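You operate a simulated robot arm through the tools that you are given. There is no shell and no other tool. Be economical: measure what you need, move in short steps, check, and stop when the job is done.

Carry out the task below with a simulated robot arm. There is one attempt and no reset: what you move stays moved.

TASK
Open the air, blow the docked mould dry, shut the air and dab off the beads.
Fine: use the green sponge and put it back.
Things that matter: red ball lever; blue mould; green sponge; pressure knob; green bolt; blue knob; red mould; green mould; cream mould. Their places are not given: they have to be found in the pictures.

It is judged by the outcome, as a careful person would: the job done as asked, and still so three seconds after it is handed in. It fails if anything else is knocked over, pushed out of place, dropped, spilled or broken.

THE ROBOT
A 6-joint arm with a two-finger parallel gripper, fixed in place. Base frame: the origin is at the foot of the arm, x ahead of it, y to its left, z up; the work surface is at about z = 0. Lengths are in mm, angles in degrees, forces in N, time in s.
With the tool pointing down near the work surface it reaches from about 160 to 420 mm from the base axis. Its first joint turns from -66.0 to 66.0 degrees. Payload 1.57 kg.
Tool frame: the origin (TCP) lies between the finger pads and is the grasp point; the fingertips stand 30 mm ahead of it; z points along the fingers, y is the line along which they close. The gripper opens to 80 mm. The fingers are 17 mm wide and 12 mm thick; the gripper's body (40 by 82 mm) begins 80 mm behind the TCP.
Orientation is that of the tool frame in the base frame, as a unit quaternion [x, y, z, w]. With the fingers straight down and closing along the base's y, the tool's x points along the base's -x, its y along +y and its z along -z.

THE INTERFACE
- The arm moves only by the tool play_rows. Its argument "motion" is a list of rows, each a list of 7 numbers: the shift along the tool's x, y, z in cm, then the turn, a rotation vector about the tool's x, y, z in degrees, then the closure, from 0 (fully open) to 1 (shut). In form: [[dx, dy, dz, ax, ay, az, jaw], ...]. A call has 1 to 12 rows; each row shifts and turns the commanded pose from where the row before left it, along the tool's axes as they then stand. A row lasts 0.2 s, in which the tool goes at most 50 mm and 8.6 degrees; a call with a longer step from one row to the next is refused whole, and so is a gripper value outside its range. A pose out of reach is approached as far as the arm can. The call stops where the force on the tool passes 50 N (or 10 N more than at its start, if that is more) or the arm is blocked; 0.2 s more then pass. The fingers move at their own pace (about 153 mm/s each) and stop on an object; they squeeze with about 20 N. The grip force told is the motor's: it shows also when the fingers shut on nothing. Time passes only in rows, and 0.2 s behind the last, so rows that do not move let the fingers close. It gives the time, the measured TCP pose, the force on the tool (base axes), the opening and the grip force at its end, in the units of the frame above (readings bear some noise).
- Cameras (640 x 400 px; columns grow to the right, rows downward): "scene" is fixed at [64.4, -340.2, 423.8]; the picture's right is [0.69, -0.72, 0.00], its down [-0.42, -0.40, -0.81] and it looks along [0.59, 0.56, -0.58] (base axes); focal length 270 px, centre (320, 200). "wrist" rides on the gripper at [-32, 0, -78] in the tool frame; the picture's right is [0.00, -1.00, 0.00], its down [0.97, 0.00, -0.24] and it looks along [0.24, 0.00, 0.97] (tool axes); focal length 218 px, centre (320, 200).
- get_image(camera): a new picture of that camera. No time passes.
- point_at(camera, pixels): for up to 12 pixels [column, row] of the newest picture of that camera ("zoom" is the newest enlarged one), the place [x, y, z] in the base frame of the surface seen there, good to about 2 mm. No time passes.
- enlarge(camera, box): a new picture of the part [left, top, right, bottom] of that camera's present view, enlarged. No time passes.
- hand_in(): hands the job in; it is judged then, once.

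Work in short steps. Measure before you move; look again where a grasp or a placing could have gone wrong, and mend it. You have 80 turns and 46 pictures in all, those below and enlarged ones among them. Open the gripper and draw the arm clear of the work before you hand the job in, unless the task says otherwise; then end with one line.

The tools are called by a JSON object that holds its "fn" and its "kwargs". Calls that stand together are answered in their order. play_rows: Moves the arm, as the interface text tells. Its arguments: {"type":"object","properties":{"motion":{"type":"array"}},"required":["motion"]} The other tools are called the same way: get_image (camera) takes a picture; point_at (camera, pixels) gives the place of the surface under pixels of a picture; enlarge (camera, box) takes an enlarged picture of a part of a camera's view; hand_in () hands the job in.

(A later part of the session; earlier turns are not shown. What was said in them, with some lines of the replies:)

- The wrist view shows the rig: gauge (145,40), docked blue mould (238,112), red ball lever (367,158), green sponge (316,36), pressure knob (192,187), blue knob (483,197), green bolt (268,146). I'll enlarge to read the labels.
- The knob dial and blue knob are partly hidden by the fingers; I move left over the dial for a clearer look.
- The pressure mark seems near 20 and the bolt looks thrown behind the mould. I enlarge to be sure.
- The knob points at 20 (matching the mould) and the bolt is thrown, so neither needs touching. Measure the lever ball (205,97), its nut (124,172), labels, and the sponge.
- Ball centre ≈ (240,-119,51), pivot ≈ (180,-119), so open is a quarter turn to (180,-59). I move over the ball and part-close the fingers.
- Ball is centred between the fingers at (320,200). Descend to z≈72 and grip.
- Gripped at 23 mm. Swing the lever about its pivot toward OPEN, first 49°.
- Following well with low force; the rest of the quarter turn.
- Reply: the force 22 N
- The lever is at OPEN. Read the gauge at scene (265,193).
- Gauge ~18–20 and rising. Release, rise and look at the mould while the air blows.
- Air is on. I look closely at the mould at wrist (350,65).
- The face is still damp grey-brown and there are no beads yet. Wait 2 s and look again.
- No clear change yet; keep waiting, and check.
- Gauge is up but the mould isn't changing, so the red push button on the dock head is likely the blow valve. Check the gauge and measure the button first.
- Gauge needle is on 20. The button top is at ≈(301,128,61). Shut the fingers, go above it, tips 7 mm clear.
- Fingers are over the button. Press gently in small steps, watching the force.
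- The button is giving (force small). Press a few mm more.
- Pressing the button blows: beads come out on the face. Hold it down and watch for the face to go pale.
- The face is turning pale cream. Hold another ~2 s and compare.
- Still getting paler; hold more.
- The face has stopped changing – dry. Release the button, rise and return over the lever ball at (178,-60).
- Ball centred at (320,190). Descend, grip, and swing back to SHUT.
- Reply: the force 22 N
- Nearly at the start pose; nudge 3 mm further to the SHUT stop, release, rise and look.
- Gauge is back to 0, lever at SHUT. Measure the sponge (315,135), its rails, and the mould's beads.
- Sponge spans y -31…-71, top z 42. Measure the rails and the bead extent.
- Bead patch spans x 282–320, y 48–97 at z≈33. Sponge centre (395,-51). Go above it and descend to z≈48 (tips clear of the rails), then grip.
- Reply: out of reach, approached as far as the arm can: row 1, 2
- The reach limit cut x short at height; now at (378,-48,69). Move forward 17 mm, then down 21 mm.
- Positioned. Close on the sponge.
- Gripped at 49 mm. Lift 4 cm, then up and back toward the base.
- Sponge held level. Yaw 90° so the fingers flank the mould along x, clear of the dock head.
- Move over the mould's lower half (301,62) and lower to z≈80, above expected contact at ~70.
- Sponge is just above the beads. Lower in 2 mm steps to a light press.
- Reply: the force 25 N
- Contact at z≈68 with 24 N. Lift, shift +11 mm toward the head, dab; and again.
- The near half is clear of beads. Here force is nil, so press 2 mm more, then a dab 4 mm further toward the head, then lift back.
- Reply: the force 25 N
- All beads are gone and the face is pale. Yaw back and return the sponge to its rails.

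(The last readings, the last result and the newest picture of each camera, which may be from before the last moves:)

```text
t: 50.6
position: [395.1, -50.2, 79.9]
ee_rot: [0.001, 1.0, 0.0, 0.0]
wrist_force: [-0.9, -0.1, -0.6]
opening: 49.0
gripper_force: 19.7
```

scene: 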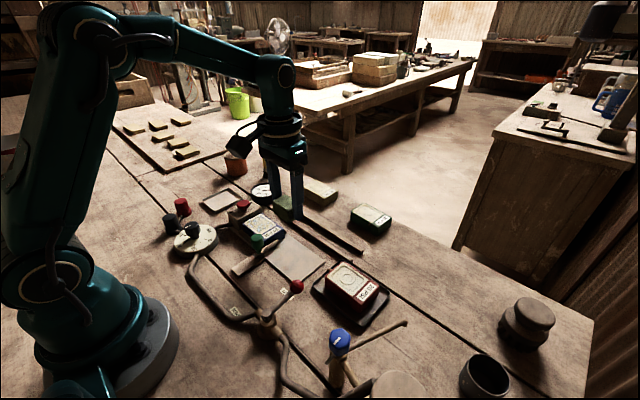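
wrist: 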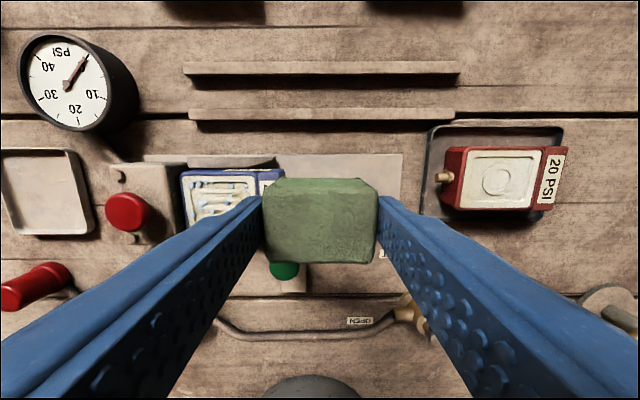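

Over the rest; lower 30 mm to just above the pick-up height, with fine last steps.

{"fn": "play_rows", "kwargs": {"motion": [[-0.07, -0.08, 1.5, 0, 0, 0, 0.6], [0, 0, 1.2, 0, 0, 0, 0.6], [0, 0, 0.3, 0, 0, 0, 0.6], [0, 0, 0.1, 0, 0, 0, 0.6], [0, 0, 0, 0, 0, 0, 0.6]]}}

```text
t: 51.8
position: [396.9, -51.7, 48.0]
ee_rot: [0.001, 1.0, 0.0, 0.001]
wrist_force: [-0.6, -0.1, 0.2]
opening: 48.9
gripper_force: 19.6
```

At pick-up height with no load; lower 1 mm to feel the rails.

{"fn": "play_rows", "kwargs": {"motion": [[0, 0, 0.1, 0, 0, 0, 0.6], [0, 0, 0, 0, 0, 0, 0.6]]}}

{"fn": "enlarge", "kwargs": {"camera": "scene", "box": [280, 190, 380, 270]}}

```text
t: 52.4
position: [396.8, -52.1, 47.7]
ee_rot: [0.001, 1.0, 0.0, 0.001]
wrist_force: [-0.5, 0.1, -0.5]
opening: 49.1
gripper_force: 19.6
```

```text
5.00 times, centred on (330, 230) of scene
```

zoom: 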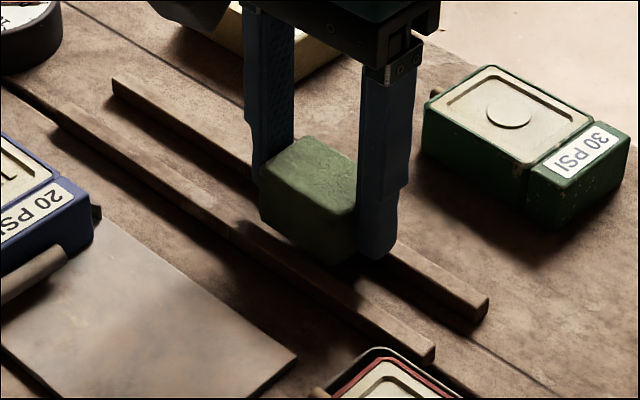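

The sponge sits ~2 mm higher in the grip than before (slid while dabbing); lower in 1 mm steps till it touches.

{"fn": "play_rows", "kwargs": {"motion": [[0, 0, 0.1, 0, 0, 0, 0.6], [0, 0, 0.1, 0, 0, 0, 0.6], [0, 0, 0, 0, 0, 0, 0.6]]}}

```text
t: 53.2
position: [396.5, -52.2, 45.6]
ee_rot: [0.001, 1.0, 0.0, 0.001]
wrist_force: [-0.4, 1.2, -0.3]
opening: 49.1
gripper_force: 19.7
```

{"fn": "play_rows", "kwargs": {"motion": [[0, 0, 0.1, 0, 0, 0, 0.6], [0, 0, 0, 0, 0, 0, 0.6]]}}

```text
t: 53.8
position: [396.7, -51.8, 46.0]
ee_rot: [0.0, 1.0, -0.001, 0.002]
wrist_force: [-2.7, -0.3, 8.6]
opening: 49.0
gripper_force: 20.4
```

Contact (8.6 N). Release gently, open straight, and rise.

{"fn": "play_rows", "kwargs": {"motion": [[0, 0, 0, 0, 0, 0, 0.3], [0, 0, 0, 0, 0, 0, 0.1], [0, 0, 0, 0, 0, 0, 0.1], [0, 0, -1.5, 0, 0, 0, 0.1], [0, 0, -2, 0, 0, 0, 0.1], [1, 0, -3, 0, 0, 0, 0.1], [3, 0, -4, 0, 0, 0, 0.1], [4, 0, -3, 0, 0, 0, 0.1], [4, 0, -2, 0, 0, 0, 0.1]]}}

{"fn": "get_image", "kwargs": {"camera": "wrist"}}

{"fn": "get_image", "kwargs": {"camera": "scene"}}

```text
t: 55.8
position: [274.1, -50.9, 198.1]
ee_rot: [0.001, 1.0, 0.0, 0.0]
wrist_force: [-0.9, 0.2, 0.3]
opening: 72.2
gripper_force: 0.1
```

```text
4 pictures are left
```

wrist: 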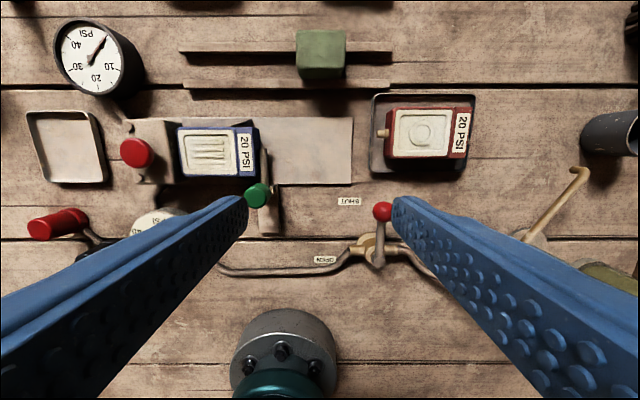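

```text
3 pictures are left
```

scene: 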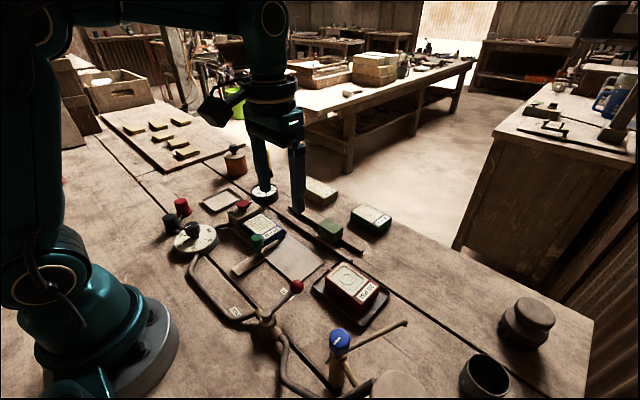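

Sponge is back on the rails; check its place and seating.

{"fn": "point_at", "kwargs": {"camera": "wrist", "pixels": [[299, 33], [343, 33], [300, 62], [343, 62], [382, 212]]}}

{"fn": "enlarge", "kwargs": {"camera": "scene", "box": [250, 190, 380, 300]}}

```text
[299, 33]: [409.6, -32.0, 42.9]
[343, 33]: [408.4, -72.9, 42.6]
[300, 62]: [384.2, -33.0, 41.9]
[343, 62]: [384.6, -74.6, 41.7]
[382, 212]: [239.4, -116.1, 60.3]
```

```text
3.64 times, centred on (315, 245) of scene
```

zoom: 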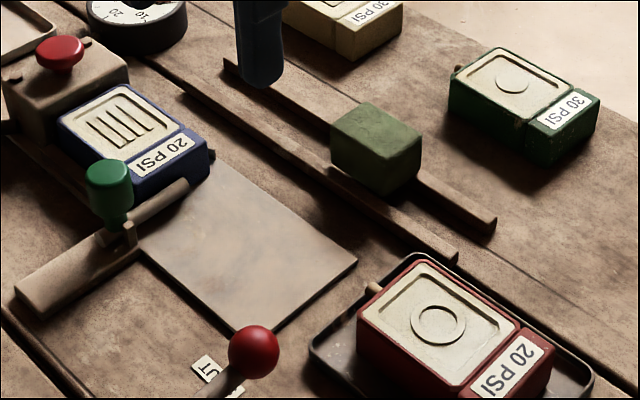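

Sponge is within about 2 mm of its first place, the lever is back at SHUT, the mould is dry and bead-free, and the arm is clear with the gripper open. Handing in.

{"fn": "hand_in", "kwargs": {}}

```text
The job is handed in.
```

The blue mould was blown dry at 20 PSI, the air is shut and the gauge reads 0, the beads are dabbed off, and the green sponge is back on its rails within about 2 mm.
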